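You operate a simulated robot arm through the tools that you are given. There is no shell and no other tool. Be economical: measure what you need, move in short steps, check, and stop when the job is done.

Carry out the task below with a simulated two-armed robot. There is one attempt and no reset: what you move stays moved.

Task
Take the black computer mouse from the gauging bench top and put it on the packing bench top. Push the right tank door shut. Put the small carton that says "210" from the gauging bench top on the top of the wash tank and the small carton marked "436" on the shelf under the rollers. Pick up the white filter pad from the gauging bench top with one hand, pass it to the other hand and put it on the shelf under the gauging bench. Take the steel scoop from the sorting bench top and leave it on the packing bench top. Open the grey lid of the light box. The order is free. Set down upright: small carton, filter pad.

The check looks at the end state, three seconds after you hand in, the way a careful person would. Anything else that was tipped, shoved, dropped, spilled or broken makes it a failure. Lids that push on must go on centred and level and be pressed home; caps that screw on are set level and turned clockwise until they are tight.

Robot
Two 7-joint arms with fingered hands on one trunk, on a base that drives. Base frame: it is fixed to the floor where the robot stands at the start and does not move with it; the origin is under the middle of the robot, x ahead of it, y to its left, z up; the surface under the hand at the start is at about z = 0.8. Units: m, rad, N and s.
The left shoulder is at the start at [0.067, 0.185, 1.167], the right one opposite. With the tool pointing down near the work surface each hand reaches from about 0.1 to 0.84 m from the robot's upright axis, wherever it stands, measured 20 degrees to its own side. Places, roughly: black computer mouse (6x10x4 cm) [0.5, 0.2, 0.8]; filter pad [0.5, 0.75, 1]; grey lid of the light box [0.9, 2.8, 0.9]; packing bench top [-1.1, -1.7, 0.7]; right tank door [-0.6, 1.9, 0.4]; shelf under the gauging bench [0.6, 0.1, 0.2]; shelf under the rollers [-0.9, -0.2, 0.3]; small carton [0.5, 0.75, 0.75]; steel scoop (26x8x9 cm) [-0.2, -3.1, 0.7]; top of the wash tank [-1.2, 1.8, 0.9]. Payload 4 kg a hand.
The TCP of each hand is the grasp point between the finger pads, 0.026 m short of the fingertips. In the tool frame z runs along the fingers and y along their closing line. Largest opening 0.132 m; the body of the gripper starts 0.073 m behind the TCP. The gripper is a hand of 3 fingers: y runs from the thumb to the fingers, the wrist lies at [0, 0, -0.224] in the tool frame, and closing takes about 1.5 s.
Orientation is told as [roll, pitch, yaw] about the base's x, y, z axes, in that order, counted from this pose: with the fingers straight down and closing along the base's y, the tool's x points along the base's -x, its y along +y and its z along -z.

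Tools
- The arms move only by the tool play_rows. It takes "left_moves", "right_moves" or both (then of equal length, played together; a hand with none holds still); each is a list of rows, each a list of 2 entries, a list of its own where there are three numbers: the shift along the base's x, y, z in m, then the turn, a rotation vector about the base's x, y, z in rad. In form: [[[x, y, z], [wx, wy, wz]], ...]. A call has 1 to 8 rows; each row is the pose to reach, as a shift and turn from the pose commanded when the call began. "left_grip" and "right_grip" are, for a hand that has rows, the opening, from 0 (shut) to 1 (fully open), set as the call begins (left out, the last holds). Each row takes 0.2 s and may step no farther than 0.05 m and 0.15 rad from the row before; otherwise, or with a gripper value out of range, the whole call is refused. A pose out of reach is approached as far as the arm can. The call stops where the force on the tool passes 40 N (or 10 N more than at its start, if that is more) or the arm is blocked; 0.2 s more then pass. Each finger travels about 0.072 m/s and halts on what it meets, pressing with about 33 N; the grip force reading is that of the motor and also rises with nothing between the fingers. The clock runs only during rows and for 0.2 s after the last one: add rows that repeat a pose to give the fingers time. It gives the time, the measured TCP pose, the force on the tool (base axes), the opening and the grip force at its end, in the units of the frame above (readings bear some noise), with the torque about the TCP (base axes, N m) and any sound that the robot's microphone picked up, and new pictures: "show" is both (left out), scene, wrist or none (wrist: the cameras of the hands that moved).
- Cameras (640 x 400 px; columns grow to the right, rows downward): "scene" is now at [0.1327, 0.0089, 1.3436]; the picture's right is [0.13, -0.99, -0.02], its down [-0.97, -0.12, -0.20] and it looks along [0.19, 0.05, -0.98] (base axes); focal length 214 px, centre (320, 200). "left" rides on the left gripper at [-0.062, 0.003, -0.092] in its tool frame; the picture's right is [-0.05, -1.00, 0.00], its down [0.83, -0.04, -0.56] and it looks along [0.55, -0.03, 0.83] (tool axes); focal length 230 px, centre (320, 200). "right" rides on the right gripper at [0.062, 0.003, -0.092] in its tool frame; the picture's right is [-0.05, 1.00, 0.00], its down [-0.83, -0.04, -0.56] and it looks along [-0.55, -0.03, 0.83] (tool axes); focal length 230 px, centre (320, 200). There is no depth. A picture from a camera that has moved, and an enlarged one, comes with that camera's place and axes in the base frame and with its lens.
- raise_lower(by): slides the trunk up (or, below 0, down) by that many m; the arms and the scene camera ride with it, the base frame stays. It gives what a move gives, with no picture.
- base_move(legs): drives the robot by 1 to 6 legs, each [ahead, left, turn to the left] in m, m and rad, along the robot's own axes; the way and the turn of a leg run together, so that a leg with both is an arc; at most 1.5 m and 3.142 rad a leg. The arms and the cameras ride along, it lands a little off, and it stops where it bumps. It gives what a move gives, and a new picture of the scene camera.
- curl_fingers(finger1, finger2, thumb_bend, hand): sets how far each is bent, from 0 (flat) to 1 (curled in); at 0.3 the hand is open as for a grip, at 0.7 the pads meet at the TCP. One left out holds its place. A second passes; each finger stops where it meets its share of the squeeze, and holds until it gets a number again. A gripper value or a shape takes the hand back. It gives what a move gives, with no picture; readings hold the bend of each and the force on the fingers (four entries, about 0 where the hand has none), thumb and palm.
- grasp_type(shape, hand): the hand has 3 fingers and takes this shape, open, in about a second: jaw (thumb against the fingers, like two jaws); tri (thumb and two fingers); tip (a fingertip pinch); poke (one finger out to press); point (the index stretched); flat (the hand flat); cup (the hand cupped); fist (a fist). The gripper value then closes the fingers along that shape, each until it touches; the sizes above hold for jaw. It gives what a move gives, with no picture.
- turn_head(pan, tilt): turns the head with the scene camera to pan (to the left, within 1.501 rad either way) and tilt (down, from -0.506 to 1.204), counted from straight ahead of the robot. It gives what a move gives, and a new picture of the scene camera.
- enlarge(camera, box): a new picture of the part [left, top, right, bottom] of that camera's present view, enlarged. No time passes.
- sign_off(): hands the job in; it is judged then, once.

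Work in short steps. Places have to be worked out from the pictures, the camera data and where the tool is seen: move nearer, look again, correct. Check each grasp and each placing, and mend what went wrong. You have 196 turns and 260 pictures in all, those below and enlarged ones among them. Open the grippers and draw the arms clear of the work before you hand the job in, unless the task says otherwise; then end with one line.

The tools are called after "Emit:" by a JSON object that holds its "api" and its "payload". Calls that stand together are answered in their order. play_rows: Moves the arms, as the interface text tells. Its arguments: {"type":"object","properties":{"left_moves":{"type":"array"},"left_grip":{"type":"number"},"right_moves":{"type":"array"},"right_grip":{"type":"number"},"show":{"type":"string","enum":["both","scene","wrist","none"]}},"required":[]} The other tools are called the same way: raise_lower (by) slides the trunk up or down; grasp_type (shape, hand) gives the hand a shape; curl_fingers (finger1, finger2, thumb_bend, hand) moves the fingers one by one; base_move (legs) drives the base; turn_head (pan, tilt) turns the head that bears the scene camera; enlarge (camera, box) takes an enlarged picture of a part of a camera's view; sign_off () hands the job in.

At the start:

```text
time_s: 0.0
left_tool_pos: [0.3546, 0.4029, 1.0876]
left_tcp_rot: [-0.001, 0.0, 0.0]
left_wrist_force: [0.0, -0.4, -0.4]
left_moment: [0.0, 0.01, 0.0]
left_opening: 0.1319
left_gripper_force: 0.1
left_shape: jaw
left_bend: [0.3, 0.3, 0.3]
left_finger forces: [0.1, 0.1, 0.1, 0.1, 0.0, 0.1]
right_tool_pos: [0.5629, 0.0503, 1.0296]
right_tcp_rot: [0.001, -0.001, -0.001]
right_wrist_force: [0.4, -0.1, 0.0]
right_moment: [-0.01, 0.0, -0.01]
right_opening: 0.1318
right_gripper_force: 0.0
right_shape: jaw
right_bend: [0.3, 0.3, 0.3]
right_finger forces: [0.1, 0.0, 0.0, 0.0, 0.1, 0.0]
trunk travel left (down, up): [-0.203, 0.259]
robot x, y, heading: [-0.0058, -0.0012, 0.002]
head pan, tilt: [0.131, 1.201]
```

scene: 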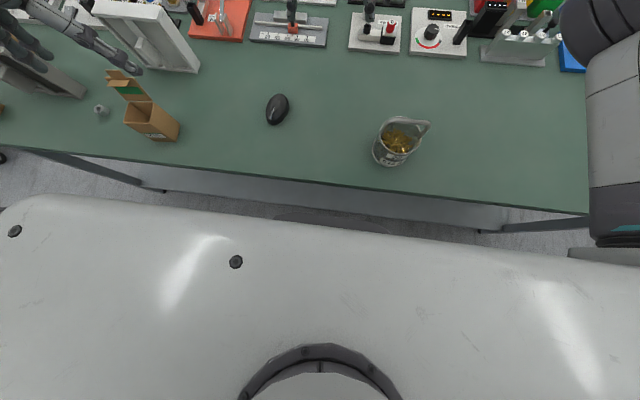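
right: 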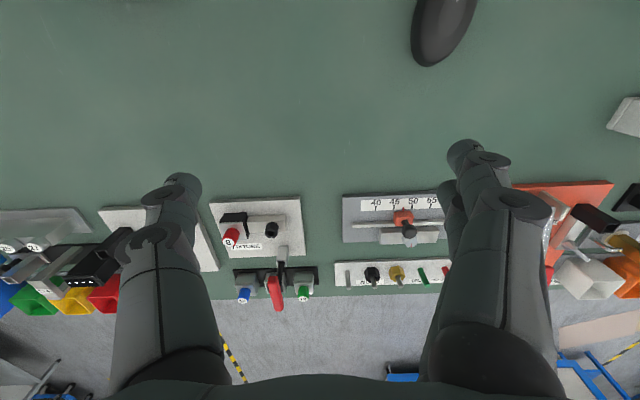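
left: 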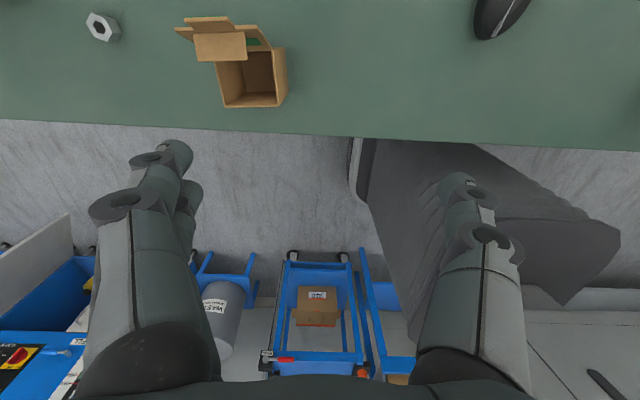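

The scene shows the bench with the mouse near [0.5,0.2]. I look at the left part of the bench for cartons and filter pad.

Emit:
{"api": "turn_head", "payload": {"pan": 0.9, "tilt": 0.7}}

Emit:
{"api": "turn_head", "payload": {"pan": 0.0, "tilt": 0.6}}

```text
time_s: 1.1
left_tool_pos: [0.3534, 0.4034, 1.0869]
left_tcp_rot: [-0.001, 0.0, 0.0]
left_wrist_force: [0.3, 0.1, 0.5]
left_moment: [-0.01, 0.01, 0.01]
left_opening: 0.1321
left_gripper_force: 0.0
left_shape: jaw
left_bend: [0.3, 0.3, 0.3]
left_finger forces: [0.1, 0.0, 0.0, 0.0, 0.0, 0.0]
right_tool_pos: [0.5609, 0.051, 1.0306]
right_tcp_rot: [0.0, 0.001, 0.0]
right_wrist_force: [-0.8, 0.3, 0.4]
right_moment: [-0.02, 0.03, 0.0]
right_opening: 0.1319
right_gripper_force: 0.1
right_shape: jaw
right_bend: [0.3, 0.3, 0.3]
right_finger forces: [0.1, 0.1, 0.0, 0.1, 0.0, 0.1]
trunk travel left (down, up): [-0.203, 0.259]
robot x, y, heading: [-0.0006, -0.0025, -0.005]
head pan, tilt: [0.901, 0.7]
camera scene: at [0.1363, 0.0681, 1.3795], right [0.77, -0.62, -0.13], down [-0.53, -0.5, -0.68], along [0.36, 0.6, -0.72], focal length 214 px, centre (320, 200)
```

scene: 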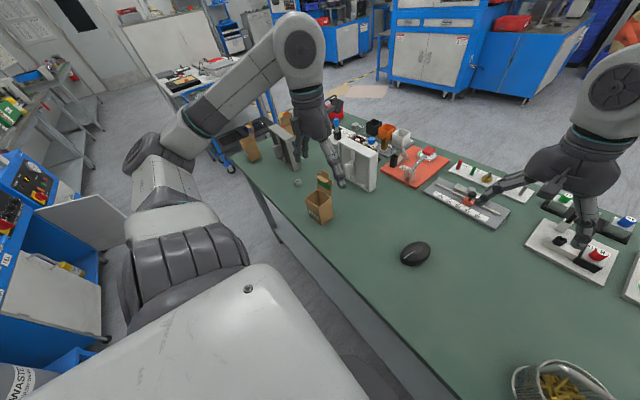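

```text
time_s: 2.3
left_tool_pos: [0.3547, 0.4018, 1.0868]
left_tcp_rot: [-0.001, -0.001, 0.001]
left_wrist_force: [0.3, -0.2, 0.2]
left_moment: [0.01, -0.01, -0.01]
left_opening: 0.1317
left_gripper_force: 0.1
left_shape: jaw
left_bend: [0.3, 0.3, 0.3]
left_finger forces: [0.0, 0.1, 0.1, 0.0, 0.0, 0.1]
right_tool_pos: [0.5612, 0.05, 1.0304]
right_tcp_rot: [0.0, 0.001, 0.0]
right_wrist_force: [-0.5, -0.5, -0.2]
right_moment: [-0.02, 0.04, -0.01]
right_opening: 0.1318
right_gripper_force: 0.0
right_shape: jaw
right_bend: [0.3, 0.3, 0.3]
right_finger forces: [0.0, 0.0, 0.1, 0.1, 0.0, 0.1]
trunk travel left (down, up): [-0.203, 0.259]
robot x, y, heading: [-0.001, 0.0006, 0.003]
head pan, tilt: [0.0, 0.6]
camera scene: at [0.1728, 0.0016, 1.3819], right [0.0, -1.0, 0.0], down [-0.7, 0.0, -0.72], along [0.72, 0.0, -0.7], focal length 214 px, centre (320, 200)
```

scene: 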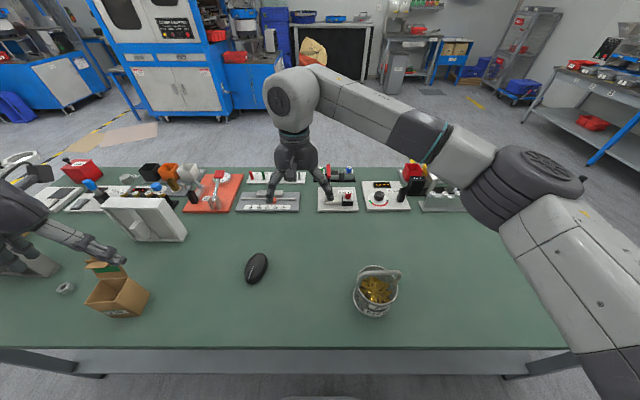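

Mouse is near [0.47,0.18]. I raise the trunk for clearance and drive left to see the cartons and pad.

Emit:
{"api": "raise_lower", "payload": {"by": 0.12}}

Emit:
{"api": "base_move", "payload": {"legs": [[0, 0.45, 0]]}}

Emit:
{"api": "turn_head", "payload": {"pan": 0.6, "tilt": 0.9}}

```text
time_s: 3.8
left_tool_pos: [0.3535, 0.4023, 1.2061]
left_tcp_rot: [0.0, 0.003, -0.001]
left_wrist_force: [0.2, 0.1, 1.2]
left_moment: [0.01, 0.02, -0.01]
left_opening: 0.132
left_gripper_force: 0.0
left_shape: jaw
left_bend: [0.3, 0.3, 0.3]
left_finger forces: [0.1, 0.0, 0.0, 0.1, 0.0, 0.0]
right_tool_pos: [0.5604, 0.0509, 1.1495]
right_tcp_rot: [-0.002, 0.0, -0.001]
right_wrist_force: [0.4, 0.9, -0.6]
right_moment: [0.02, 0.0, -0.01]
right_opening: 0.1319
right_gripper_force: 0.0
right_shape: jaw
right_bend: [0.3, 0.3, 0.3]
right_finger forces: [0.2, 0.0, 0.0, 0.0, 0.1, 0.0]
trunk travel left (down, up): [-0.323, 0.139]
robot x, y, heading: [-0.0017, 0.0014, 0.001]
head pan, tilt: [0.0, 0.6]
```

```text
time_s: 6.5
left_tool_pos: [0.35, 0.8513, 1.2072]
left_tcp_rot: [0.0, 0.0, 0.007]
left_wrist_force: [-0.3, -0.2, -1.2]
left_moment: [-0.03, 0.0, -0.02]
left_opening: 0.1317
left_gripper_force: 0.0
left_shape: jaw
left_bend: [0.3, 0.3, 0.3]
left_finger forces: [0.0, 0.0, 0.0, 0.0, 0.0, 0.0]
right_tool_pos: [0.5602, 0.4995, 1.1505]
right_tcp_rot: [-0.001, 0.0, 0.006]
right_wrist_force: [-0.1, 0.3, -0.5]
right_moment: [0.03, 0.02, 0.03]
right_opening: 0.1318
right_gripper_force: 0.1
right_shape: jaw
right_bend: [0.3, 0.3, 0.3]
right_finger forces: [0.1, 0.0, 0.0, 0.1, 0.0, 0.1]
trunk travel left (down, up): [-0.323, 0.139]
robot x, y, heading: [0.0003, 0.4493, 0.008]
head pan, tilt: [0.0, 0.6]
camera scene: at [0.1044, 0.4475, 1.5215], right [0.01, -1.0, 0.0], down [-0.61, 0.0, -0.8], along [0.8, 0.01, -0.61], focal length 214 px, centre (320, 200)
```

scene: 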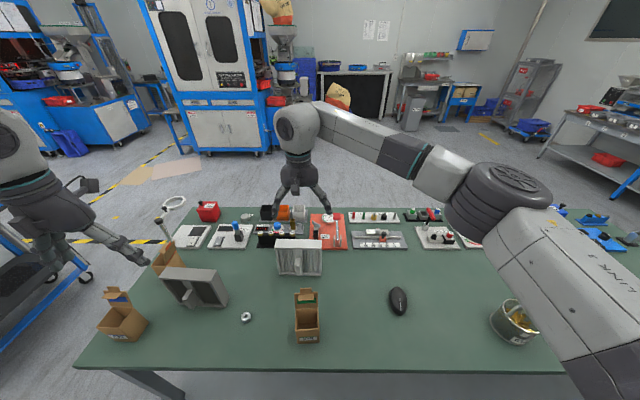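

```text
time_s: 7.5
left_tool_pos: [0.3486, 0.8506, 1.2074]
left_tcp_rot: [0.0, 0.0, 0.007]
left_wrist_force: [-0.1, 0.8, 0.6]
left_moment: [0.03, 0.0, -0.01]
left_opening: 0.1317
left_gripper_force: 0.0
left_shape: jaw
left_bend: [0.3, 0.3, 0.3]
left_finger forces: [0.1, 0.0, 0.1, 0.0, 0.0, 0.1]
right_tool_pos: [0.5597, 0.5001, 1.1493]
right_tcp_rot: [0.001, 0.001, 0.007]
right_wrist_force: [0.9, -0.8, 0.0]
right_moment: [0.01, 0.02, -0.01]
right_opening: 0.1317
right_gripper_force: 0.0
right_shape: jaw
right_bend: [0.3, 0.3, 0.3]
right_finger forces: [0.0, 0.0, 0.1, 0.0, 0.0, 0.1]
trunk travel left (down, up): [-0.323, 0.139]
robot x, y, heading: [-0.0021, 0.4454, 0.007]
head pan, tilt: [0.6, 0.901]
camera scene: at [0.0768, 0.4902, 1.4981], right [0.57, -0.82, -0.03], down [-0.67, -0.45, -0.59], along [0.47, 0.35, -0.81], focal length 214 px, centre (320, 200)
```

scene: 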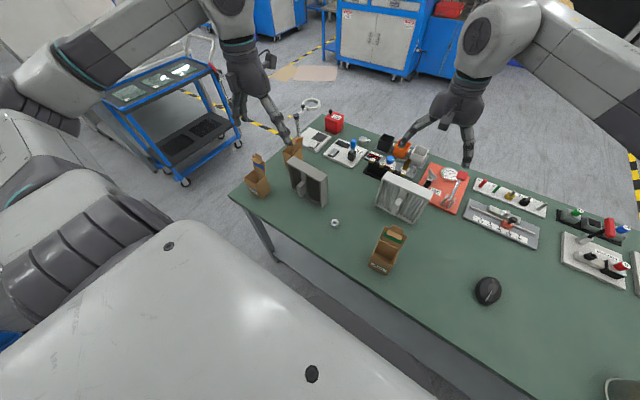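

I see two open cartons, a third behind the grey pad, plus a grey and a white pad standing. Zoom for labels.

Emit:
{"api": "enlarge", "payload": {"camera": "scene", "box": [230, 120, 350, 220]}}

Emit:
{"api": "enlarge", "payload": {"camera": "scene", "box": [350, 160, 450, 280]}}

Emit:
{"api": "enlarge", "payload": {"camera": "left", "box": [0, 0, 640, 400]}}

```text
4.00 times, centred on (290, 170) of scene
camera zoom: at [0.0768, 0.4902, 1.4981], right [0.57, -0.82, -0.03], down [-0.67, -0.45, -0.59], along [0.47, 0.35, -0.81], focal length 858 px, centre (440, 320)
```

zoom: 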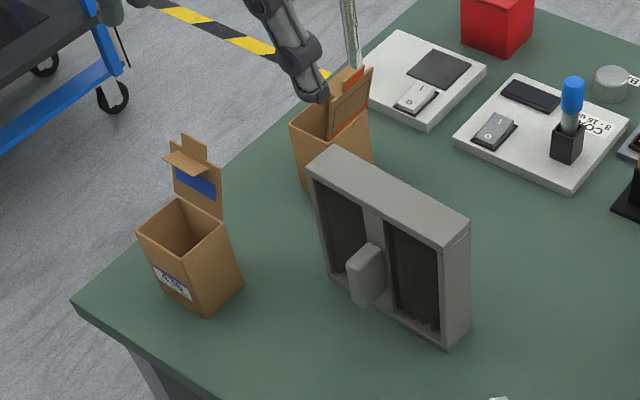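

```text
3.33 times, centred on (400, 220) of scene
camera zoom: at [0.0768, 0.4902, 1.4981], right [0.57, -0.82, -0.03], down [-0.67, -0.45, -0.59], along [0.47, 0.35, -0.81], focal length 715 px, centre (53, 133)
```

zoom: 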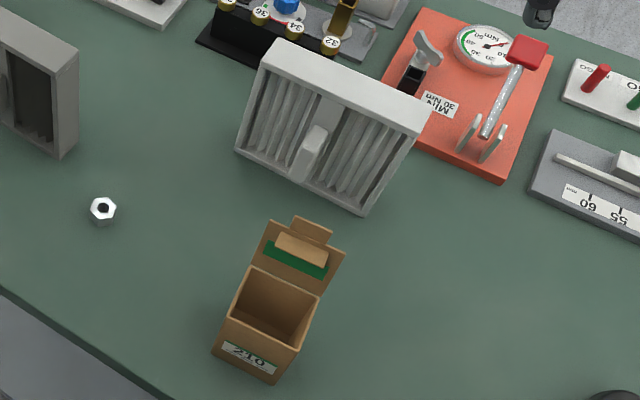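

```text
1.00 times, centred on (320, 200) of left (not enlarged: the box is as wide or as high as the picture)
camera zoom: at [0.4096, 0.8536, 1.2999], right [0.06, -1.0, 0.0], down [-0.83, -0.05, 0.56], along [-0.55, -0.03, -0.83], focal length 230 px, centre (320, 200)
```

zoom: 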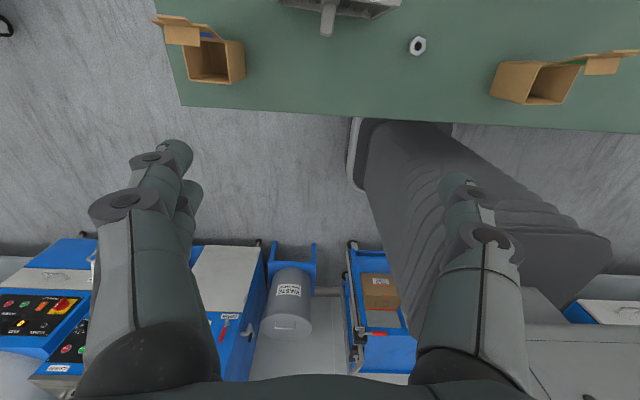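

The right one says 210. Zoom further on the left carton's label.

Emit:
{"api": "enlarge", "payload": {"camera": "scene", "box": [255, 175, 300, 205]}}

Emit:
{"api": "turn_head", "payload": {"pan": 1.0, "tilt": 0.75}}

```text
13.33 times, centred on (278, 190) of scene
camera zoom: at [0.0768, 0.4902, 1.4981], right [0.57, -0.82, -0.03], down [-0.67, -0.45, -0.59], along [0.47, 0.35, -0.81], focal length 2860 px, centre (887, 333)
```

zoom: 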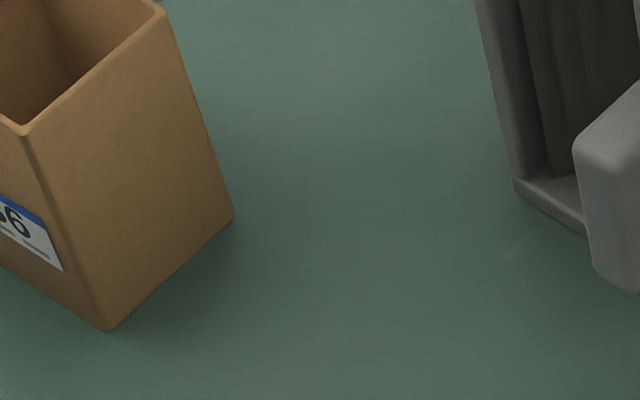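

```text
time_s: 8.4
left_tool_pos: [0.3485, 0.8509, 1.2062]
left_tcp_rot: [-0.001, 0.0, 0.006]
left_wrist_force: [-0.2, 0.1, 0.5]
left_moment: [0.0, 0.0, 0.0]
left_opening: 0.1316
left_gripper_force: 0.1
left_shape: jaw
left_bend: [0.3, 0.3, 0.3]
left_finger forces: [0.0, 0.0, 0.0, 0.0, 0.0, 0.1]
right_tool_pos: [0.5603, 0.501, 1.1514]
right_tcp_rot: [0.0, 0.001, 0.006]
right_wrist_force: [-0.1, 0.4, -1.1]
right_moment: [0.01, 0.01, 0.01]
right_opening: 0.132
right_gripper_force: 0.1
right_shape: jaw
right_bend: [0.3, 0.3, 0.3]
right_finger forces: [0.0, 0.1, 0.1, 0.0, 0.1, 0.0]
trunk travel left (down, up): [-0.323, 0.139]
robot x, y, heading: [-0.0014, 0.4457, 0.008]
head pan, tilt: [1.0, 0.75]
camera scene: at [0.0597, 0.5179, 1.5108], right [0.84, -0.53, -0.04], down [-0.4, -0.58, -0.71], along [0.36, 0.62, -0.7], focal length 214 px, centre (320, 200)
```

scene: 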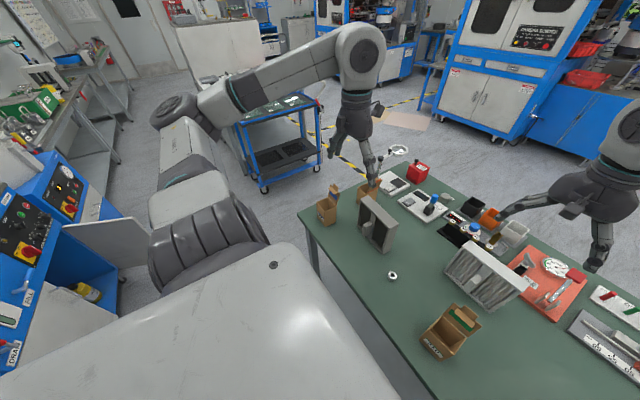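

Emit:
{"api": "enlarge", "payload": {"camera": "scene", "box": [305, 180, 355, 230]}}

Emit:
{"api": "enlarge", "payload": {"camera": "scene", "box": [400, 220, 540, 360]}}

```text
8.00 times, centred on (330, 205) of scene
camera zoom: at [0.0597, 0.5179, 1.5108], right [0.84, -0.53, -0.04], down [-0.4, -0.58, -0.71], along [0.36, 0.62, -0.7], focal length 1716 px, centre (240, 160)
```

zoom: 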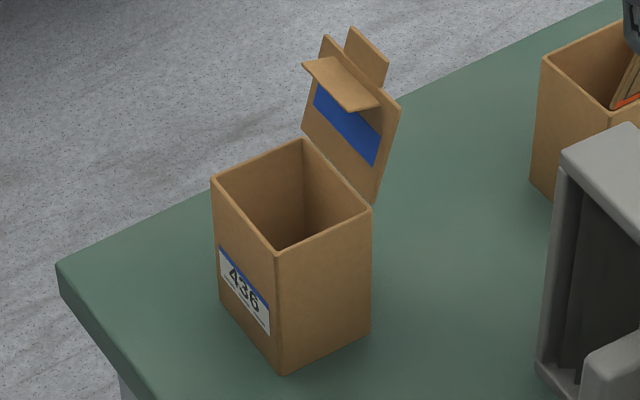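

```text
2.86 times, centred on (470, 290) of scene
camera zoom: at [0.0597, 0.5179, 1.5108], right [0.84, -0.53, -0.04], down [-0.4, -0.58, -0.71], along [0.36, 0.62, -0.7], focal length 613 px, centre (-109, -57)
```

zoom: 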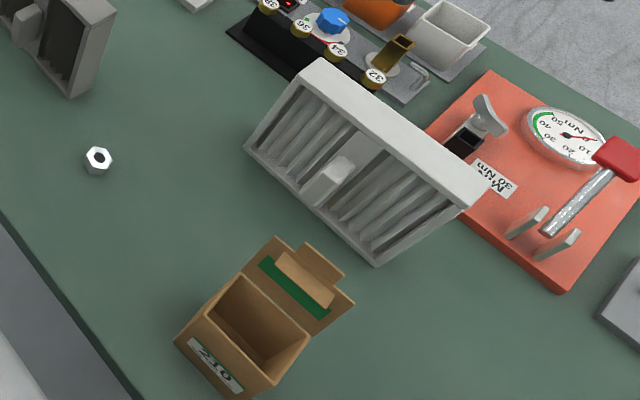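

Left is 436, right 210. Check the right wrist view, it is right above the white pad.

Emit:
{"api": "enlarge", "payload": {"camera": "right", "box": [0, 0, 640, 400]}}

```text
1.00 times, centred on (320, 200) of right (not enlarged: the box is as wide or as high as the picture)
camera zoom: at [0.4971, 0.5023, 1.2421], right [0.04, 1.0, 0.0], down [0.83, -0.04, 0.56], along [0.55, -0.02, -0.83], focal length 230 px, centre (320, 200)
```

zoom: 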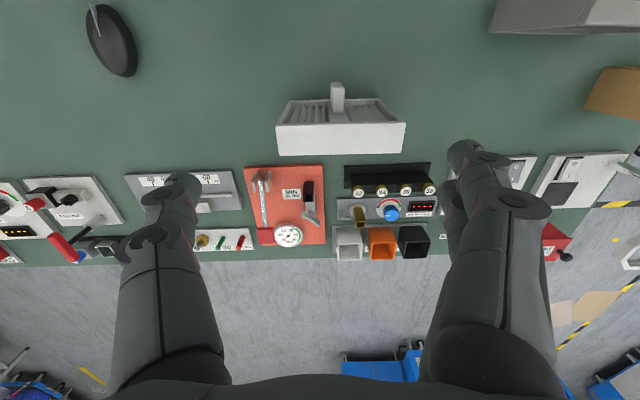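

The white pad is at x≈.575–.612, y≈.44–.60, top ≈.957, with room behind it. I move the right hand away and start turning the left hand to yaw 1.57.

Emit:
{"api": "play_rows", "payload": {"right_moves": [[[-0.028, -0.035, 0], [0, 0, 0]], [[-0.056, -0.07, 0], [0, 0, 0]], [[-0.084, -0.105, 0], [0, 0, 0]], [[-0.112, -0.14, 0], [0, 0, 0]], [[-0.14, -0.175, 0], [0, 0, 0]], [[-0.168, -0.21, 0], [0, 0, 0]], [[-0.18, -0.245, 0], [0, 0, 0]], [[-0.18, -0.28, 0], [0, 0, 0]]], "left_moves": [[[0.015, 0, 0], [0, 0, 0.14]], [[0.03, -0.01, 0], [0, 0, 0.28]], [[0.05, -0.02, 0], [0, 0, 0.42]], [[0.07, -0.03, 0], [0, 0, 0.56]], [[0.09, -0.04, 0], [0, 0, 0.7]], [[0.11, -0.06, 0], [0, 0, 0.84]], [[0.13, -0.09, 0], [0, 0, 0.98]], [[0.15, -0.12, 0], [0, 0, 1.12]]], "show": "scene"}}

```text
time_s: 10.2
left_tool_pos: [0.5018, 0.7284, 1.2062]
left_tcp_rot: [0.001, -0.002, 1.129]
left_wrist_force: [-0.9, -0.8, -0.3]
left_moment: [0.0, -0.01, -0.01]
left_opening: 0.1318
left_gripper_force: 0.2
left_shape: jaw
left_bend: [0.3, 0.3, 0.3]
left_finger forces: [0.1, 0.0, 0.0, 0.1, 0.1, 0.0]
right_tool_pos: [0.3788, 0.2216, 1.1497]
right_tcp_rot: [0.001, 0.002, 0.01]
right_wrist_force: [0.1, -0.4, 0.6]
right_moment: [0.02, 0.01, 0.0]
right_opening: 0.1319
right_gripper_force: 0.0
right_shape: jaw
right_bend: [0.3, 0.3, 0.3]
right_finger forces: [0.0, 0.0, 0.0, 0.1, 0.0, 0.0]
trunk travel left (down, up): [-0.323, 0.139]
robot x, y, heading: [0.0015, 0.4471, 0.014]
head pan, tilt: [1.0, 0.75]
camera scene: at [0.0603, 0.5143, 1.511], right [0.84, -0.53, -0.04], down [-0.4, -0.58, -0.71], along [0.35, 0.62, -0.7], focal length 214 px, centre (320, 200)
```

scene: 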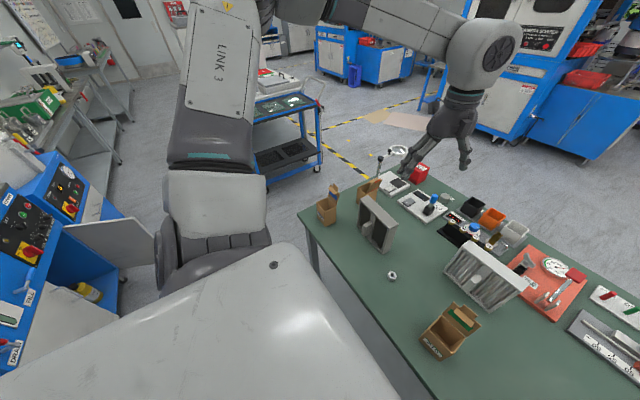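

Arm moves well. Continue over the pad's left end.

Emit:
{"api": "play_rows", "payload": {"left_moves": [[[0.025, -0.035, -0.02], [0, 0, 0.12]], [[0.05, -0.07, -0.04], [0, 0, 0.24]], [[0.075, -0.11, -0.07], [0, 0, 0.36]], [[0.092, -0.145, -0.09], [0, 0, 0.44]], [[0.092, -0.16, -0.1], [0, 0, 0.44]]], "show": "wrist"}}

Emit:
{"api": "turn_head", "payload": {"pan": 0.3, "tilt": 0.7}}

```text
refused: row 3 steps farther than a row can; nothing moved
```

```text
time_s: 11.2
left_tool_pos: [0.5012, 0.7305, 1.2063]
left_tcp_rot: [0.0, 0.001, 1.126]
left_wrist_force: [1.1, -0.2, -0.2]
left_moment: [0.02, -0.01, 0.02]
left_opening: 0.1318
left_gripper_force: 0.1
left_shape: jaw
left_bend: [0.3, 0.3, 0.3]
left_finger forces: [0.0, 0.0, 0.0, 0.0, 0.1, 0.0]
right_tool_pos: [0.3802, 0.2244, 1.1501]
right_tcp_rot: [-0.001, 0.0, 0.006]
right_wrist_force: [0.1, 0.3, 0.1]
right_moment: [-0.04, 0.0, 0.02]
right_opening: 0.1317
right_gripper_force: 0.1
right_shape: jaw
right_bend: [0.3, 0.3, 0.3]
right_finger forces: [0.0, 0.0, 0.1, 0.0, 0.0, 0.0]
trunk travel left (down, up): [-0.323, 0.139]
robot x, y, heading: [-0.0044, 0.4479, 0.006]
head pan, tilt: [0.3, 0.7]
camera scene: at [0.0966, 0.4728, 1.5132], right [0.3, -0.95, -0.02], down [-0.65, -0.2, -0.73], along [0.69, 0.23, -0.68], focal length 214 px, centre (320, 200)
```

scene: 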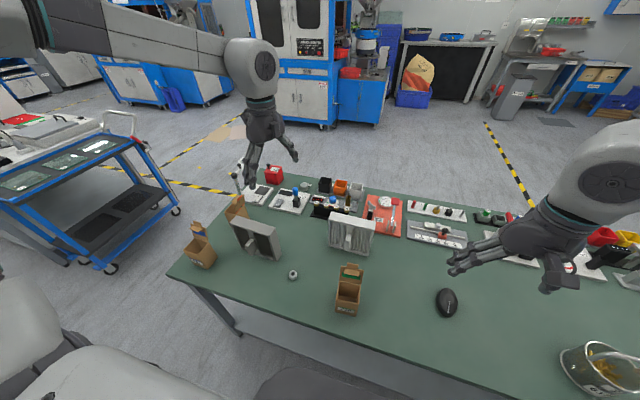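

Row 3 was too long; resend with smaller steps.

Emit:
{"api": "play_rows", "payload": {"left_moves": [[[0.02, -0.03, -0.02], [0, 0, 0.1]], [[0.04, -0.06, -0.04], [0, 0, 0.2]], [[0.06, -0.09, -0.06], [0, 0, 0.3]], [[0.08, -0.12, -0.08], [0, 0, 0.4]], [[0.092, -0.15, -0.1], [0, 0, 0.44]], [[0.092, -0.162, -0.1], [0, 0, 0.44]]], "show": "both"}}

```text
time_s: 12.7
left_tool_pos: [0.5645, 0.6033, 1.1102]
left_tcp_rot: [-0.003, 0.0, 1.569]
left_wrist_force: [0.2, 0.3, -0.6]
left_moment: [-0.03, 0.02, -0.01]
left_opening: 0.1318
left_gripper_force: 0.0
left_shape: jaw
left_bend: [0.3, 0.3, 0.3]
left_finger forces: [0.0, 0.1, 0.1, 0.0, 0.0, 0.1]
left hand out of reach, approached as far as the arm can: row 5, 6
right_tool_pos: [0.3784, 0.2242, 1.1508]
right_tcp_rot: [0.0, 0.0, 0.007]
right_wrist_force: [-0.6, 0.0, 0.2]
right_moment: [-0.01, 0.01, -0.02]
right_opening: 0.1314
right_gripper_force: 0.1
right_shape: jaw
right_bend: [0.3, 0.3, 0.3]
right_finger forces: [0.1, 0.0, 0.0, 0.1, 0.0, 0.1]
trunk travel left (down, up): [-0.323, 0.139]
robot x, y, heading: [-0.003, 0.4426, 0.009]
head pan, tilt: [0.3, 0.7]
camera scene: at [0.0959, 0.4731, 1.5133], right [0.3, -0.95, -0.02], down [-0.65, -0.2, -0.73], along [0.7, 0.23, -0.68], focal length 214 px, centre (320, 200)
camera left: at [0.5603, 0.6631, 1.203], right [1.0, 0.05, 0.0], down [0.04, -0.83, 0.56], along [0.03, -0.55, -0.83], focal length 230 px, centre (320, 200)
```

scene: 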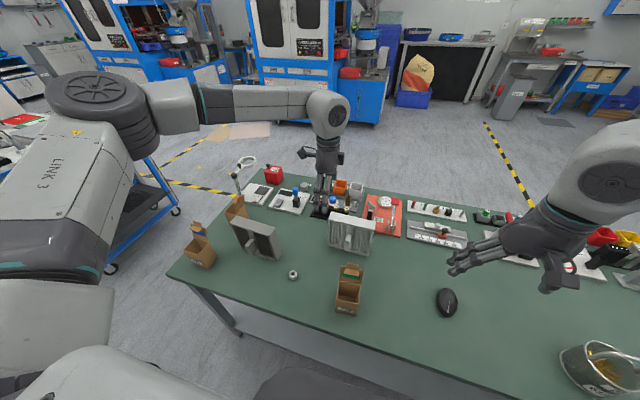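
left: 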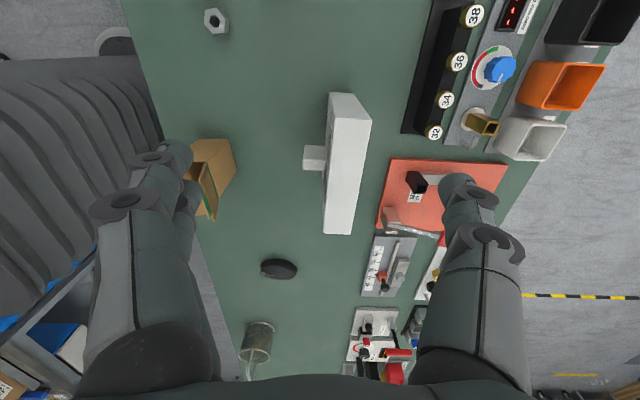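

The reach limits at this yaw. Pad centre x≈.596, y .442–.603 confirmed. I shift the base right 0.15 so the left arm has it better placed.

Emit:
{"api": "base_move", "payload": {"legs": [[0, -0.15, 0]]}}

```text
time_s: 14.0
left_tool_pos: [0.5659, 0.4569, 1.1093]
left_tcp_rot: [0.001, 0.004, 1.571]
left_wrist_force: [0.2, 0.7, -0.7]
left_moment: [0.03, -0.02, 0.01]
left_opening: 0.132
left_gripper_force: 0.1
left_shape: jaw
left_bend: [0.3, 0.3, 0.3]
left_finger forces: [0.0, 0.0, 0.0, 0.0, 0.0, 0.0]
right_tool_pos: [0.3818, 0.0761, 1.1498]
right_tcp_rot: [-0.001, 0.001, 0.01]
right_wrist_force: [0.2, 0.2, -0.3]
right_moment: [-0.01, 0.0, 0.01]
right_opening: 0.1319
right_gripper_force: 0.1
right_shape: jaw
right_bend: [0.3, 0.3, 0.3]
right_finger forces: [0.0, 0.1, 0.0, 0.0, 0.1, 0.0]
trunk travel left (down, up): [-0.323, 0.139]
robot x, y, heading: [-0.0021, 0.2972, 0.013]
head pan, tilt: [0.3, 0.7]
camera scene: at [0.0979, 0.326, 1.5132], right [0.3, -0.95, -0.01], down [-0.65, -0.2, -0.73], along [0.69, 0.23, -0.68], focal length 214 px, centre (320, 200)
```

scene: 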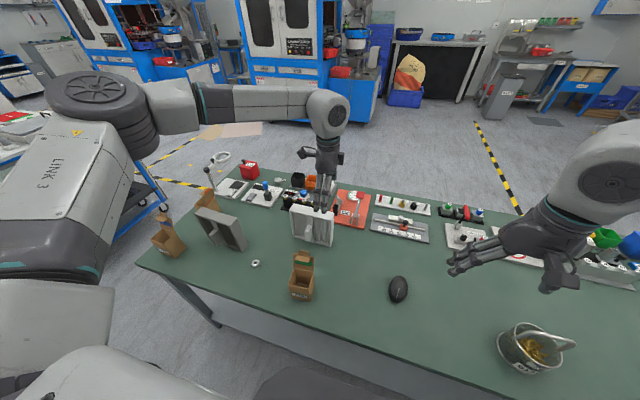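

Now move the left hand over the pad's left end at [.596,.572].

Emit:
{"api": "play_rows", "payload": {"left_moves": [[[0.008, 0.03, 0], [0, 0, 0]], [[0.015, 0.06, 0], [0, 0, 0]], [[0.022, 0.09, 0], [0, 0, 0]], [[0.03, 0.115, 0], [0, 0, 0]], [[0.03, 0.115, 0], [0, 0, 0]]], "show": "wrist"}}

```text
time_s: 15.2
left_tool_pos: [0.5956, 0.5699, 1.1128]
left_tcp_rot: [0.001, 0.0, 1.57]
left_wrist_force: [-0.1, 0.1, 0.9]
left_moment: [0.01, -0.01, -0.02]
left_opening: 0.1319
left_gripper_force: 0.0
left_shape: jaw
left_bend: [0.3, 0.3, 0.3]
left_finger forces: [0.0, 0.1, 0.0, 0.1, 0.0, 0.0]
right_tool_pos: [0.3817, 0.0744, 1.15]
right_tcp_rot: [0.001, 0.002, 0.012]
right_wrist_force: [-1.3, -0.1, 0.5]
right_moment: [0.01, -0.01, 0.0]
right_opening: 0.132
right_gripper_force: 0.0
right_shape: jaw
right_bend: [0.3, 0.3, 0.3]
right_finger forces: [0.0, 0.0, 0.0, 0.0, 0.0, 0.0]
trunk travel left (down, up): [-0.323, 0.139]
robot x, y, heading: [0.0022, 0.2938, 0.006]
head pan, tilt: [0.3, 0.7]
camera left: at [0.5913, 0.6303, 1.2041], right [1.0, 0.05, 0.0], down [0.04, -0.83, 0.56], along [0.03, -0.56, -0.83], focal length 230 px, centre (320, 200)
```

left: 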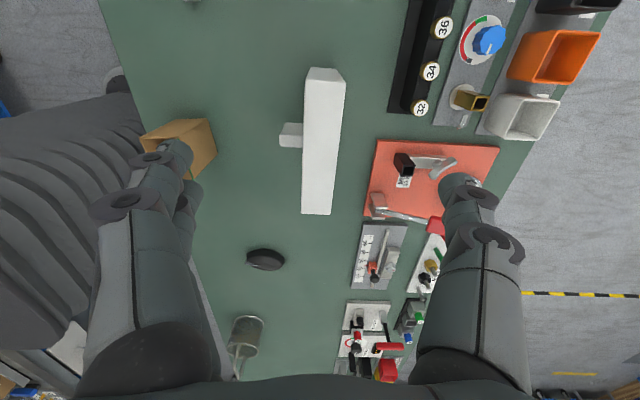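

Aligned with the pad. Descend to z≈.925 with the hand open.

Emit:
{"api": "play_rows", "payload": {"left_moves": [[[0, 0, -0.045], [0, 0, 0]], [[0, 0, -0.09], [0, 0, 0]], [[0, 0, -0.13], [0, 0, 0]], [[0, 0, -0.165], [0, 0, 0]], [[0, 0, -0.185], [0, 0, 0]]], "show": "both"}}

```text
time_s: 16.4
left_tool_pos: [0.5796, 0.5788, 0.9393]
left_tcp_rot: [-0.003, 0.0, 1.57]
left_wrist_force: [0.0, -0.8, -1.2]
left_moment: [0.0, -0.01, -0.01]
left_opening: 0.132
left_gripper_force: 0.0
left_shape: jaw
left_bend: [0.3, 0.3, 0.3]
left_finger forces: [0.0, 0.1, 0.0, 0.1, 0.0, 0.1]
left hand out of reach, approached as far as the arm can: row 4, 5
right_tool_pos: [0.3814, 0.0745, 1.1514]
right_tcp_rot: [0.001, -0.001, 0.011]
right_wrist_force: [-0.3, 0.5, 0.0]
right_moment: [0.04, -0.03, -0.02]
right_opening: 0.1318
right_gripper_force: 0.1
right_shape: jaw
right_bend: [0.3, 0.3, 0.3]
right_finger forces: [0.0, 0.0, 0.1, 0.0, 0.0, 0.0]
trunk travel left (down, up): [-0.323, 0.139]
robot x, y, heading: [0.0013, 0.2957, 0.01]
head pan, tilt: [0.3, 0.7]
camera scene: at [0.0974, 0.3236, 1.5133], right [0.3, -0.95, -0.02], down [-0.65, -0.2, -0.73], along [0.69, 0.23, -0.68], focal length 214 px, centre (320, 200)
camera left: at [0.5751, 0.6404, 1.0326], right [1.0, 0.05, 0.0], down [0.04, -0.83, 0.56], along [0.03, -0.56, -0.83], focal length 230 px, centre (320, 200)
```

scene: 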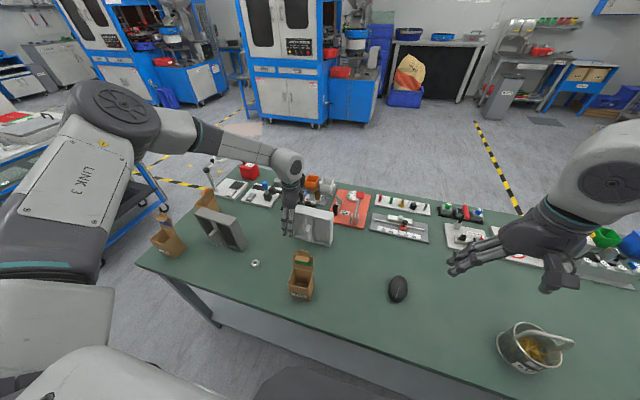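
left: 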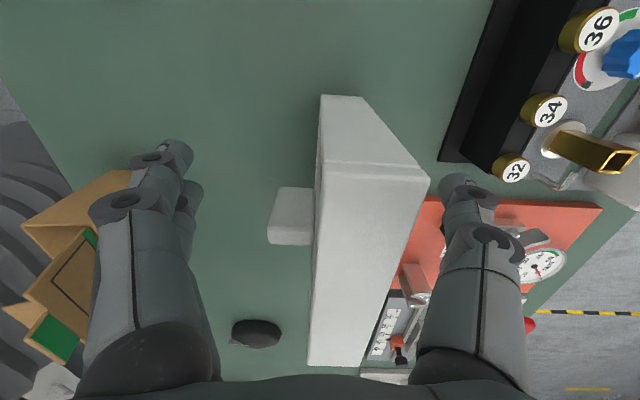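

The arm is at its edge; lowering the trunk slightly gives reach. Then centre on the pad.

Emit:
{"api": "raise_lower", "payload": {"by": -0.03}}

Emit:
{"api": "play_rows", "payload": {"left_moves": [[[0.008, -0.003, 0], [0, 0, 0]], [[0.015, -0.005, 0], [0, 0, 0]], [[0.015, -0.005, 0], [0, 0, 0]]], "show": "wrist"}}

```text
time_s: 17.2
left_tool_pos: [0.5777, 0.5787, 0.909]
left_tcp_rot: [-0.002, 0.001, 1.572]
left_wrist_force: [0.7, -0.4, 1.0]
left_moment: [-0.02, 0.01, 0.02]
left_opening: 0.1317
left_gripper_force: 0.1
left_shape: jaw
left_bend: [0.3, 0.3, 0.3]
left_finger forces: [0.0, 0.1, 0.1, 0.0, 0.0, 0.0]
right_tool_pos: [0.3805, 0.0746, 1.1207]
right_tcp_rot: [0.001, 0.0, 0.009]
right_wrist_force: [-1.1, -1.2, -0.6]
right_moment: [0.01, -0.03, 0.0]
right_opening: 0.1316
right_gripper_force: 0.1
right_shape: jaw
right_bend: [0.3, 0.3, 0.3]
right_finger forces: [0.0, 0.1, 0.0, 0.0, 0.0, 0.0]
trunk travel left (down, up): [-0.293, 0.169]
robot x, y, heading: [0.0006, 0.2947, 0.007]
head pan, tilt: [0.3, 0.7]
```

```text
time_s: 18.0
left_tool_pos: [0.5915, 0.5747, 0.9111]
left_tcp_rot: [-0.002, 0.002, 1.57]
left_wrist_force: [0.1, -0.8, -0.1]
left_moment: [0.01, 0.01, -0.02]
left_opening: 0.1319
left_gripper_force: 0.0
left_shape: jaw
left_bend: [0.3, 0.3, 0.3]
left_finger forces: [0.0, 0.0, 0.0, 0.0, 0.0, 0.1]
right_tool_pos: [0.3804, 0.0759, 1.1189]
right_tcp_rot: [-0.001, -0.002, 0.011]
right_wrist_force: [0.1, 0.2, -0.3]
right_moment: [0.02, -0.01, 0.01]
right_opening: 0.1321
right_gripper_force: 0.1
right_shape: jaw
right_bend: [0.3, 0.3, 0.3]
right_finger forces: [0.0, 0.0, 0.0, 0.0, 0.0, 0.0]
trunk travel left (down, up): [-0.293, 0.169]
robot x, y, heading: [0.0012, 0.2961, 0.011]
head pan, tilt: [0.3, 0.7]
camera left: at [0.5879, 0.6347, 1.0028], right [1.0, 0.05, 0.0], down [0.04, -0.83, 0.56], along [0.03, -0.56, -0.83], focal length 230 px, centre (320, 200)
```

left: 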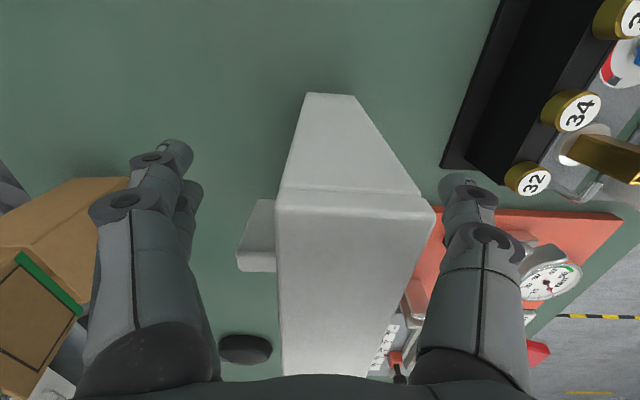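

Pad between fingers, clearance fine. Close the left hand.

Emit:
{"api": "play_rows", "payload": {"left_moves": [[[0, 0, 0], [0, 0, 0]], [[0, 0, 0], [0, 0, 0]], [[0, 0, 0], [0, 0, 0]], [[0, 0, 0], [0, 0, 0]], [[0, 0, 0], [0, 0, 0]], [[0, 0, 0], [0, 0, 0]], [[0, 0, 0], [0, 0, 0]], [[0, 0, 0], [0, 0, 0]]], "left_grip": 0, "show": "wrist"}}

```text
time_s: 19.8
left_tool_pos: [0.5925, 0.5728, 0.9097]
left_tcp_rot: [-0.003, 0.002, 1.571]
left_wrist_force: [-0.2, 1.1, -0.6]
left_moment: [-0.04, 0.01, 0.03]
left_opening: 0.0339
left_gripper_force: 32.6
left_shape: jaw
left_bend: [0.74, 0.73, 0.7]
left_finger forces: [14.7, 15.0, 0.0, 0.1, 29.9, 0.1]
right_tool_pos: [0.381, 0.0753, 1.1207]
right_tcp_rot: [0.001, 0.0, 0.01]
right_wrist_force: [0.6, 0.9, 0.9]
right_moment: [0.0, -0.01, -0.03]
right_opening: 0.1319
right_gripper_force: 0.0
right_shape: jaw
right_bend: [0.3, 0.3, 0.3]
right_finger forces: [0.0, 0.0, 0.0, 0.1, 0.0, 0.0]
trunk travel left (down, up): [-0.293, 0.169]
robot x, y, heading: [-0.0014, 0.2944, 0.011]
head pan, tilt: [0.3, 0.7]
camera left: at [0.588, 0.6347, 1.0026], right [1.0, 0.05, 0.0], down [0.04, -0.83, 0.56], along [0.03, -0.56, -0.83], focal length 230 px, centre (320, 200)
```

left: 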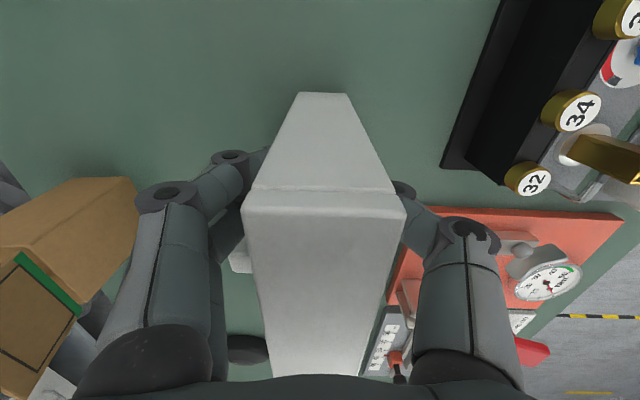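

Grip firm at the pad (34 mm, 30 N). Lift the pad and meanwhile start turning the right hand to point forward.

Emit:
{"api": "play_rows", "payload": {"left_moves": [[[0, 0, 0.03], [0, 0, 0]], [[0, 0, 0.07], [0, 0, 0]], [[0, 0, 0.11], [0, 0, 0]], [[0, 0, 0.15], [0, 0, 0]], [[0, 0, 0.19], [0, 0, 0]], [[0, -0.02, 0.2], [0, 0, -0.1]], [[0, -0.05, 0.2], [0, 0, -0.23]], [[0, -0.08, 0.2], [0, 0, -0.36]]], "right_moves": [[[0.0, -0.02, 0], [0, -0.14, 0]], [[0.01, -0.04, 0], [0, -0.28, 0]], [[0.02, -0.06, 0], [0, -0.42, 0]], [[0.03, -0.08, 0], [0, -0.56, 0]], [[0.04, -0.1, 0], [0, -0.7, 0]], [[0.05, -0.12, 0], [0, -0.84, 0]], [[0.06, -0.14, 0], [0, -0.98, 0]], [[0.07, -0.15, 0], [0, -1.12, 0]]], "show": "scene"}}

```text
time_s: 21.6
left_tool_pos: [0.5929, 0.4918, 1.11]
left_tcp_rot: [0.0, -0.002, 1.209]
left_wrist_force: [0.2, 0.2, -2.1]
left_moment: [0.11, -0.02, 0.01]
left_opening: 0.0337
left_gripper_force: 33.4
left_shape: jaw
left_bend: [0.74, 0.73, 0.7]
left_finger forces: [15.3, 14.8, 0.1, 0.0, 30.4, 0.0]
right_tool_pos: [0.4409, -0.0914, 1.1205]
right_tcp_rot: [-0.047, -1.042, 0.011]
right_wrist_force: [0.0, -0.6, -0.7]
right_moment: [0.06, 0.0, 0.04]
right_opening: 0.1319
right_gripper_force: 0.0
right_shape: jaw
right_bend: [0.3, 0.3, 0.3]
right_finger forces: [0.1, 0.1, 0.0, 0.0, 0.0, 0.0]
right hand out of reach, approached as far as the arm can: row 8
trunk travel left (down, up): [-0.293, 0.169]
robot x, y, heading: [0.0004, 0.2961, 0.008]
head pan, tilt: [0.3, 0.7]
camera scene: at [0.1107, 0.3214, 1.4802], right [0.3, -0.95, -0.02], down [-0.67, -0.2, -0.72], along [0.68, 0.23, -0.7], focal length 214 px, centre (320, 200)
```

scene: 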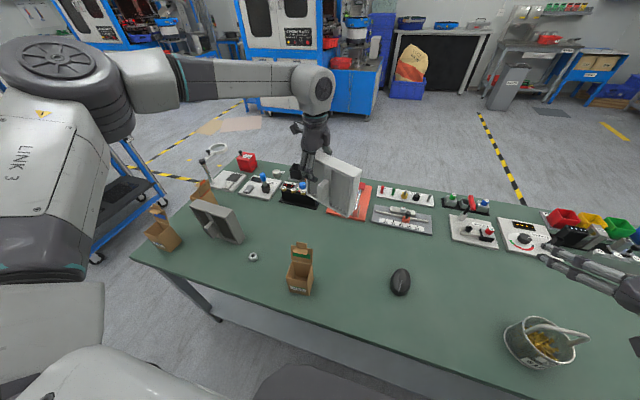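

Pad is held well. Right reached pitch -1.04, which is fine for gripping the near edge. Now bring the pad to y≈.2 with yaw 0.

Emit:
{"api": "play_rows", "payload": {"left_moves": [[[0.011, -0.036, 0], [0, 0, -0.149]], [[0.022, -0.072, 0], [0, 0, -0.298]], [[0.033, -0.108, 0], [0, 0, -0.447]], [[0.044, -0.144, 0], [0, 0, -0.596]], [[0.055, -0.18, 0], [0, 0, -0.745]], [[0.066, -0.216, 0], [0, 0, -0.894]], [[0.077, -0.252, 0], [0, 0, -1.043]], [[0.088, -0.288, 0], [0, 0, -1.192]]], "show": "scene"}}

Emit:
{"api": "turn_head", "payload": {"pan": -0.1, "tilt": 0.8}}

```text
time_s: 23.4
left_tool_pos: [0.5355, 0.4136, 1.1235]
left_tcp_rot: [-0.006, -0.002, 0.015]
left_wrist_force: [-0.4, -1.1, -2.3]
left_moment: [0.05, -0.09, 0.0]
left_opening: 0.0337
left_gripper_force: 33.1
left_shape: jaw
left_bend: [0.74, 0.73, 0.7]
left_finger forces: [15.4, 15.0, 0.1, 0.0, 30.5, 0.0]
left hand out of reach, approached as far as the arm can: row 1, 2, 3, 4, 5, 6, 7, 8
right_tool_pos: [0.4403, -0.09, 1.1215]
right_tcp_rot: [-0.05, -1.041, 0.009]
right_wrist_force: [0.9, 0.1, 0.0]
right_moment: [0.01, 0.0, 0.0]
right_opening: 0.1322
right_gripper_force: 0.1
right_shape: jaw
right_bend: [0.3, 0.3, 0.3]
right_finger forces: [0.0, 0.1, 0.0, 0.0, 0.1, 0.1]
trunk travel left (down, up): [-0.293, 0.169]
robot x, y, heading: [-0.0039, 0.2977, 0.009]
head pan, tilt: [0.3, 0.7]
camera scene: at [0.1107, 0.3237, 1.4801], right [0.3, -0.95, -0.02], down [-0.67, -0.2, -0.72], along [0.68, 0.23, -0.7], focal length 214 px, centre (320, 200)
```

scene: 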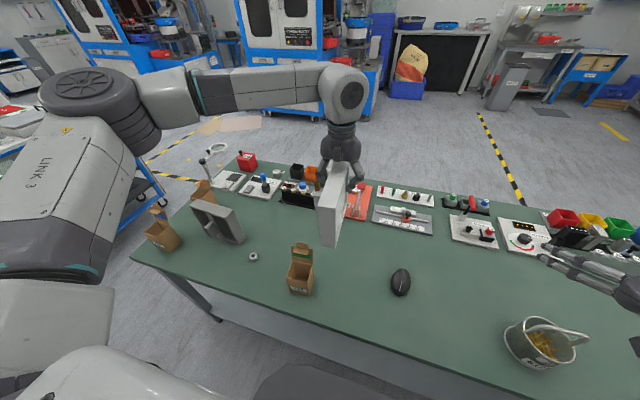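

```text
time_s: 24.2
left_tool_pos: [0.5356, 0.413, 1.1237]
left_tcp_rot: [-0.005, -0.003, 0.019]
left_wrist_force: [-0.6, -0.6, -1.5]
left_moment: [-0.01, -0.09, -0.02]
left_opening: 0.0339
left_gripper_force: 32.9
left_shape: jaw
left_bend: [0.74, 0.73, 0.7]
left_finger forces: [15.4, 15.0, 0.0, 0.0, 30.3, 0.0]
right_tool_pos: [0.4407, -0.0893, 1.1201]
right_tcp_rot: [-0.051, -1.04, 0.01]
right_wrist_force: [-0.2, -0.4, 0.4]
right_moment: [-0.01, 0.01, -0.01]
right_opening: 0.132
right_gripper_force: 0.1
right_shape: jaw
right_bend: [0.3, 0.3, 0.3]
right_finger forces: [0.0, 0.1, 0.1, 0.0, 0.1, 0.0]
trunk travel left (down, up): [-0.293, 0.169]
robot x, y, heading: [0.0007, 0.2969, 0.012]
head pan, tilt: [-0.099, 0.799]
camera scene: at [0.1097, 0.2907, 1.472], right [-0.09, -1.0, 0.01], down [-0.76, 0.06, -0.64], along [0.64, -0.06, -0.77], focal length 214 px, centre (320, 200)
```

scene: 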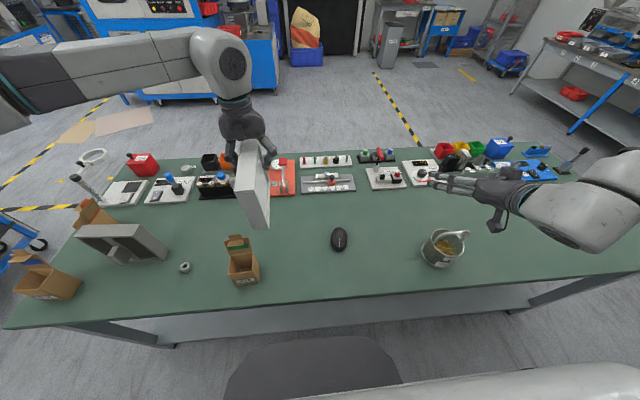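

Left is limited in crossing over. I'll hand over diagonally: turn the left hand to yaw≈.8 and try further forward, so the near edge points to the right arm.

Emit:
{"api": "play_rows", "payload": {"left_moves": [[[0.015, 0.005, -0.005], [0, 0, 0.13]], [[0.03, 0.01, -0.01], [0, 0, 0.26]], [[0.045, 0.01, -0.01], [0, 0, 0.39]], [[0.06, 0.01, -0.02], [0, 0, 0.52]], [[0.08, 0.01, -0.03], [0, 0, 0.65]], [[0.1, 0.01, -0.03], [0, 0, 0.78]]], "right_moves": [[[0.0, 0.0, 0], [0, 0, 0.13]], [[0.01, 0.0, 0], [0, 0, 0.26]], [[0.02, 0.0, 0], [0, 0, 0.39]], [[0.03, 0.0, 0], [0, 0, 0.52]], [[0.04, 0.0, 0], [0, 0, 0.65]], [[0.04, 0.0, 0], [0, 0, 0.78]]], "show": "scene"}}

```text
time_s: 25.6
left_tool_pos: [0.5914, 0.4652, 1.0985]
left_tcp_rot: [-0.002, 0.001, 0.799]
left_wrist_force: [-0.3, 1.0, -2.0]
left_moment: [0.04, -0.04, 0.02]
left_opening: 0.0337
left_gripper_force: 33.2
left_shape: jaw
left_bend: [0.74, 0.73, 0.7]
left_finger forces: [15.4, 14.9, 0.0, 0.1, 30.3, 0.1]
left hand out of reach, approached as far as the arm can: row 1, 2, 3, 4, 5, 6
right_tool_pos: [0.4806, -0.0876, 1.1234]
right_tcp_rot: [-0.047, -1.041, 0.791]
right_wrist_force: [0.4, 0.3, -0.3]
right_moment: [0.02, 0.03, 0.01]
right_opening: 0.132
right_gripper_force: 0.0
right_shape: jaw
right_bend: [0.3, 0.3, 0.3]
right_finger forces: [0.0, 0.0, 0.1, 0.0, 0.1, 0.1]
trunk travel left (down, up): [-0.293, 0.169]
robot x, y, heading: [0.0018, 0.2987, 0.008]
head pan, tilt: [-0.099, 0.799]
camera scene: at [0.1102, 0.2906, 1.4719], right [-0.09, -1.0, 0.01], down [-0.76, 0.06, -0.64], along [0.64, -0.06, -0.77], focal length 214 px, centre (320, 200)
```

scene: 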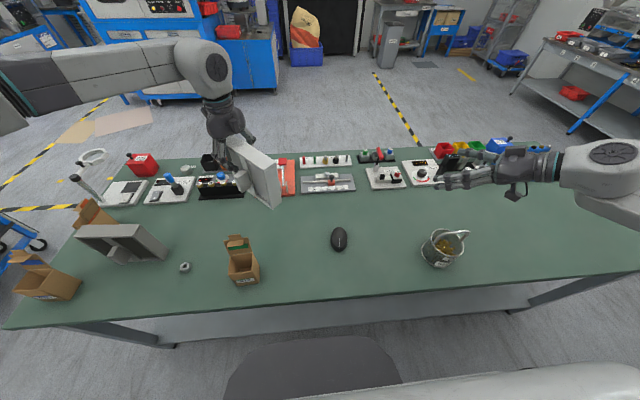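

Left now holds at [.591,.465], yaw .8; pad near edge ≈[.50,.37]. Move the right hand toward a pregrasp 10 cm back of it.

Emit:
{"api": "play_rows", "payload": {"right_moves": [[[-0.006, 0.048, 0], [0, 0, 0]], [[-0.012, 0.096, 0], [0, 0, 0]], [[-0.018, 0.144, 0], [0, 0, 0]], [[-0.024, 0.192, 0], [0, 0, 0]], [[-0.03, 0.24, 0], [0, 0, 0]], [[-0.035, 0.288, 0], [0, 0, 0]], [[-0.04, 0.336, 0], [0, 0, 0]], [[-0.04, 0.384, 0], [0, 0, 0]]], "show": "both"}}

```text
time_s: 27.4
left_tool_pos: [0.5928, 0.4682, 1.0985]
left_tcp_rot: [-0.001, 0.004, 0.799]
left_wrist_force: [0.1, 0.2, -2.2]
left_moment: [0.08, -0.06, 0.01]
left_opening: 0.0335
left_gripper_force: 33.0
left_shape: jaw
left_bend: [0.74, 0.73, 0.7]
left_finger forces: [15.4, 14.9, 0.1, 0.0, 30.3, 0.0]
right_tool_pos: [0.4449, 0.2943, 1.1221]
right_tcp_rot: [-0.048, -1.038, 0.793]
right_wrist_force: [0.0, 0.3, -0.3]
right_moment: [-0.02, 0.02, -0.03]
right_opening: 0.1321
right_gripper_force: 0.1
right_shape: jaw
right_bend: [0.3, 0.3, 0.3]
right_finger forces: [0.1, 0.1, 0.0, 0.1, 0.1, 0.0]
trunk travel left (down, up): [-0.293, 0.169]
robot x, y, heading: [-0.0009, 0.2971, 0.01]
head pan, tilt: [-0.099, 0.799]
camera scene: at [0.1112, 0.2933, 1.4718], right [-0.09, -1.0, 0.01], down [-0.77, 0.06, -0.64], along [0.64, -0.06, -0.77], focal length 214 px, centre (320, 200)
camera right: at [0.3603, 0.2212, 1.1162], right [-0.66, 0.75, 0.02], down [-0.03, -0.05, 1.0], along [0.75, 0.66, 0.06], focal length 230 px, centre (320, 200)
```

scene: 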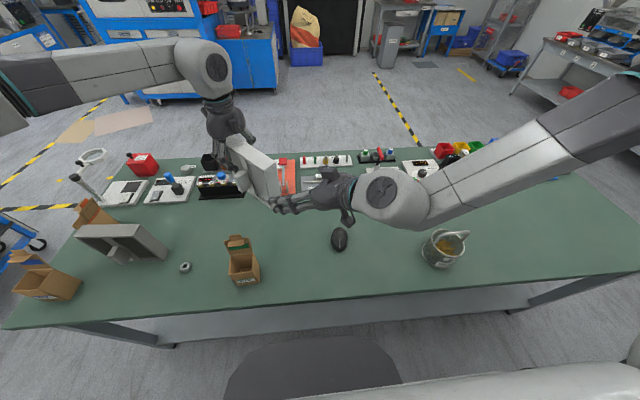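
right: 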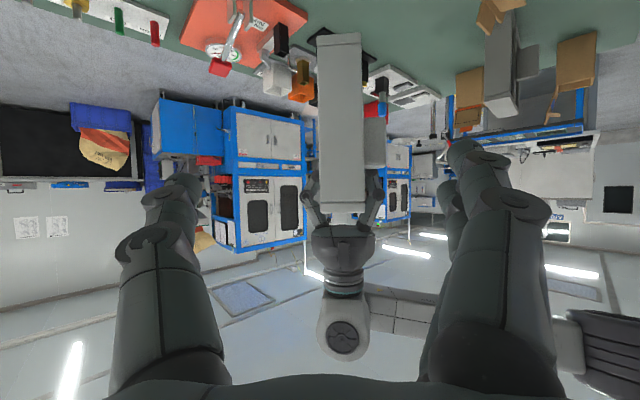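

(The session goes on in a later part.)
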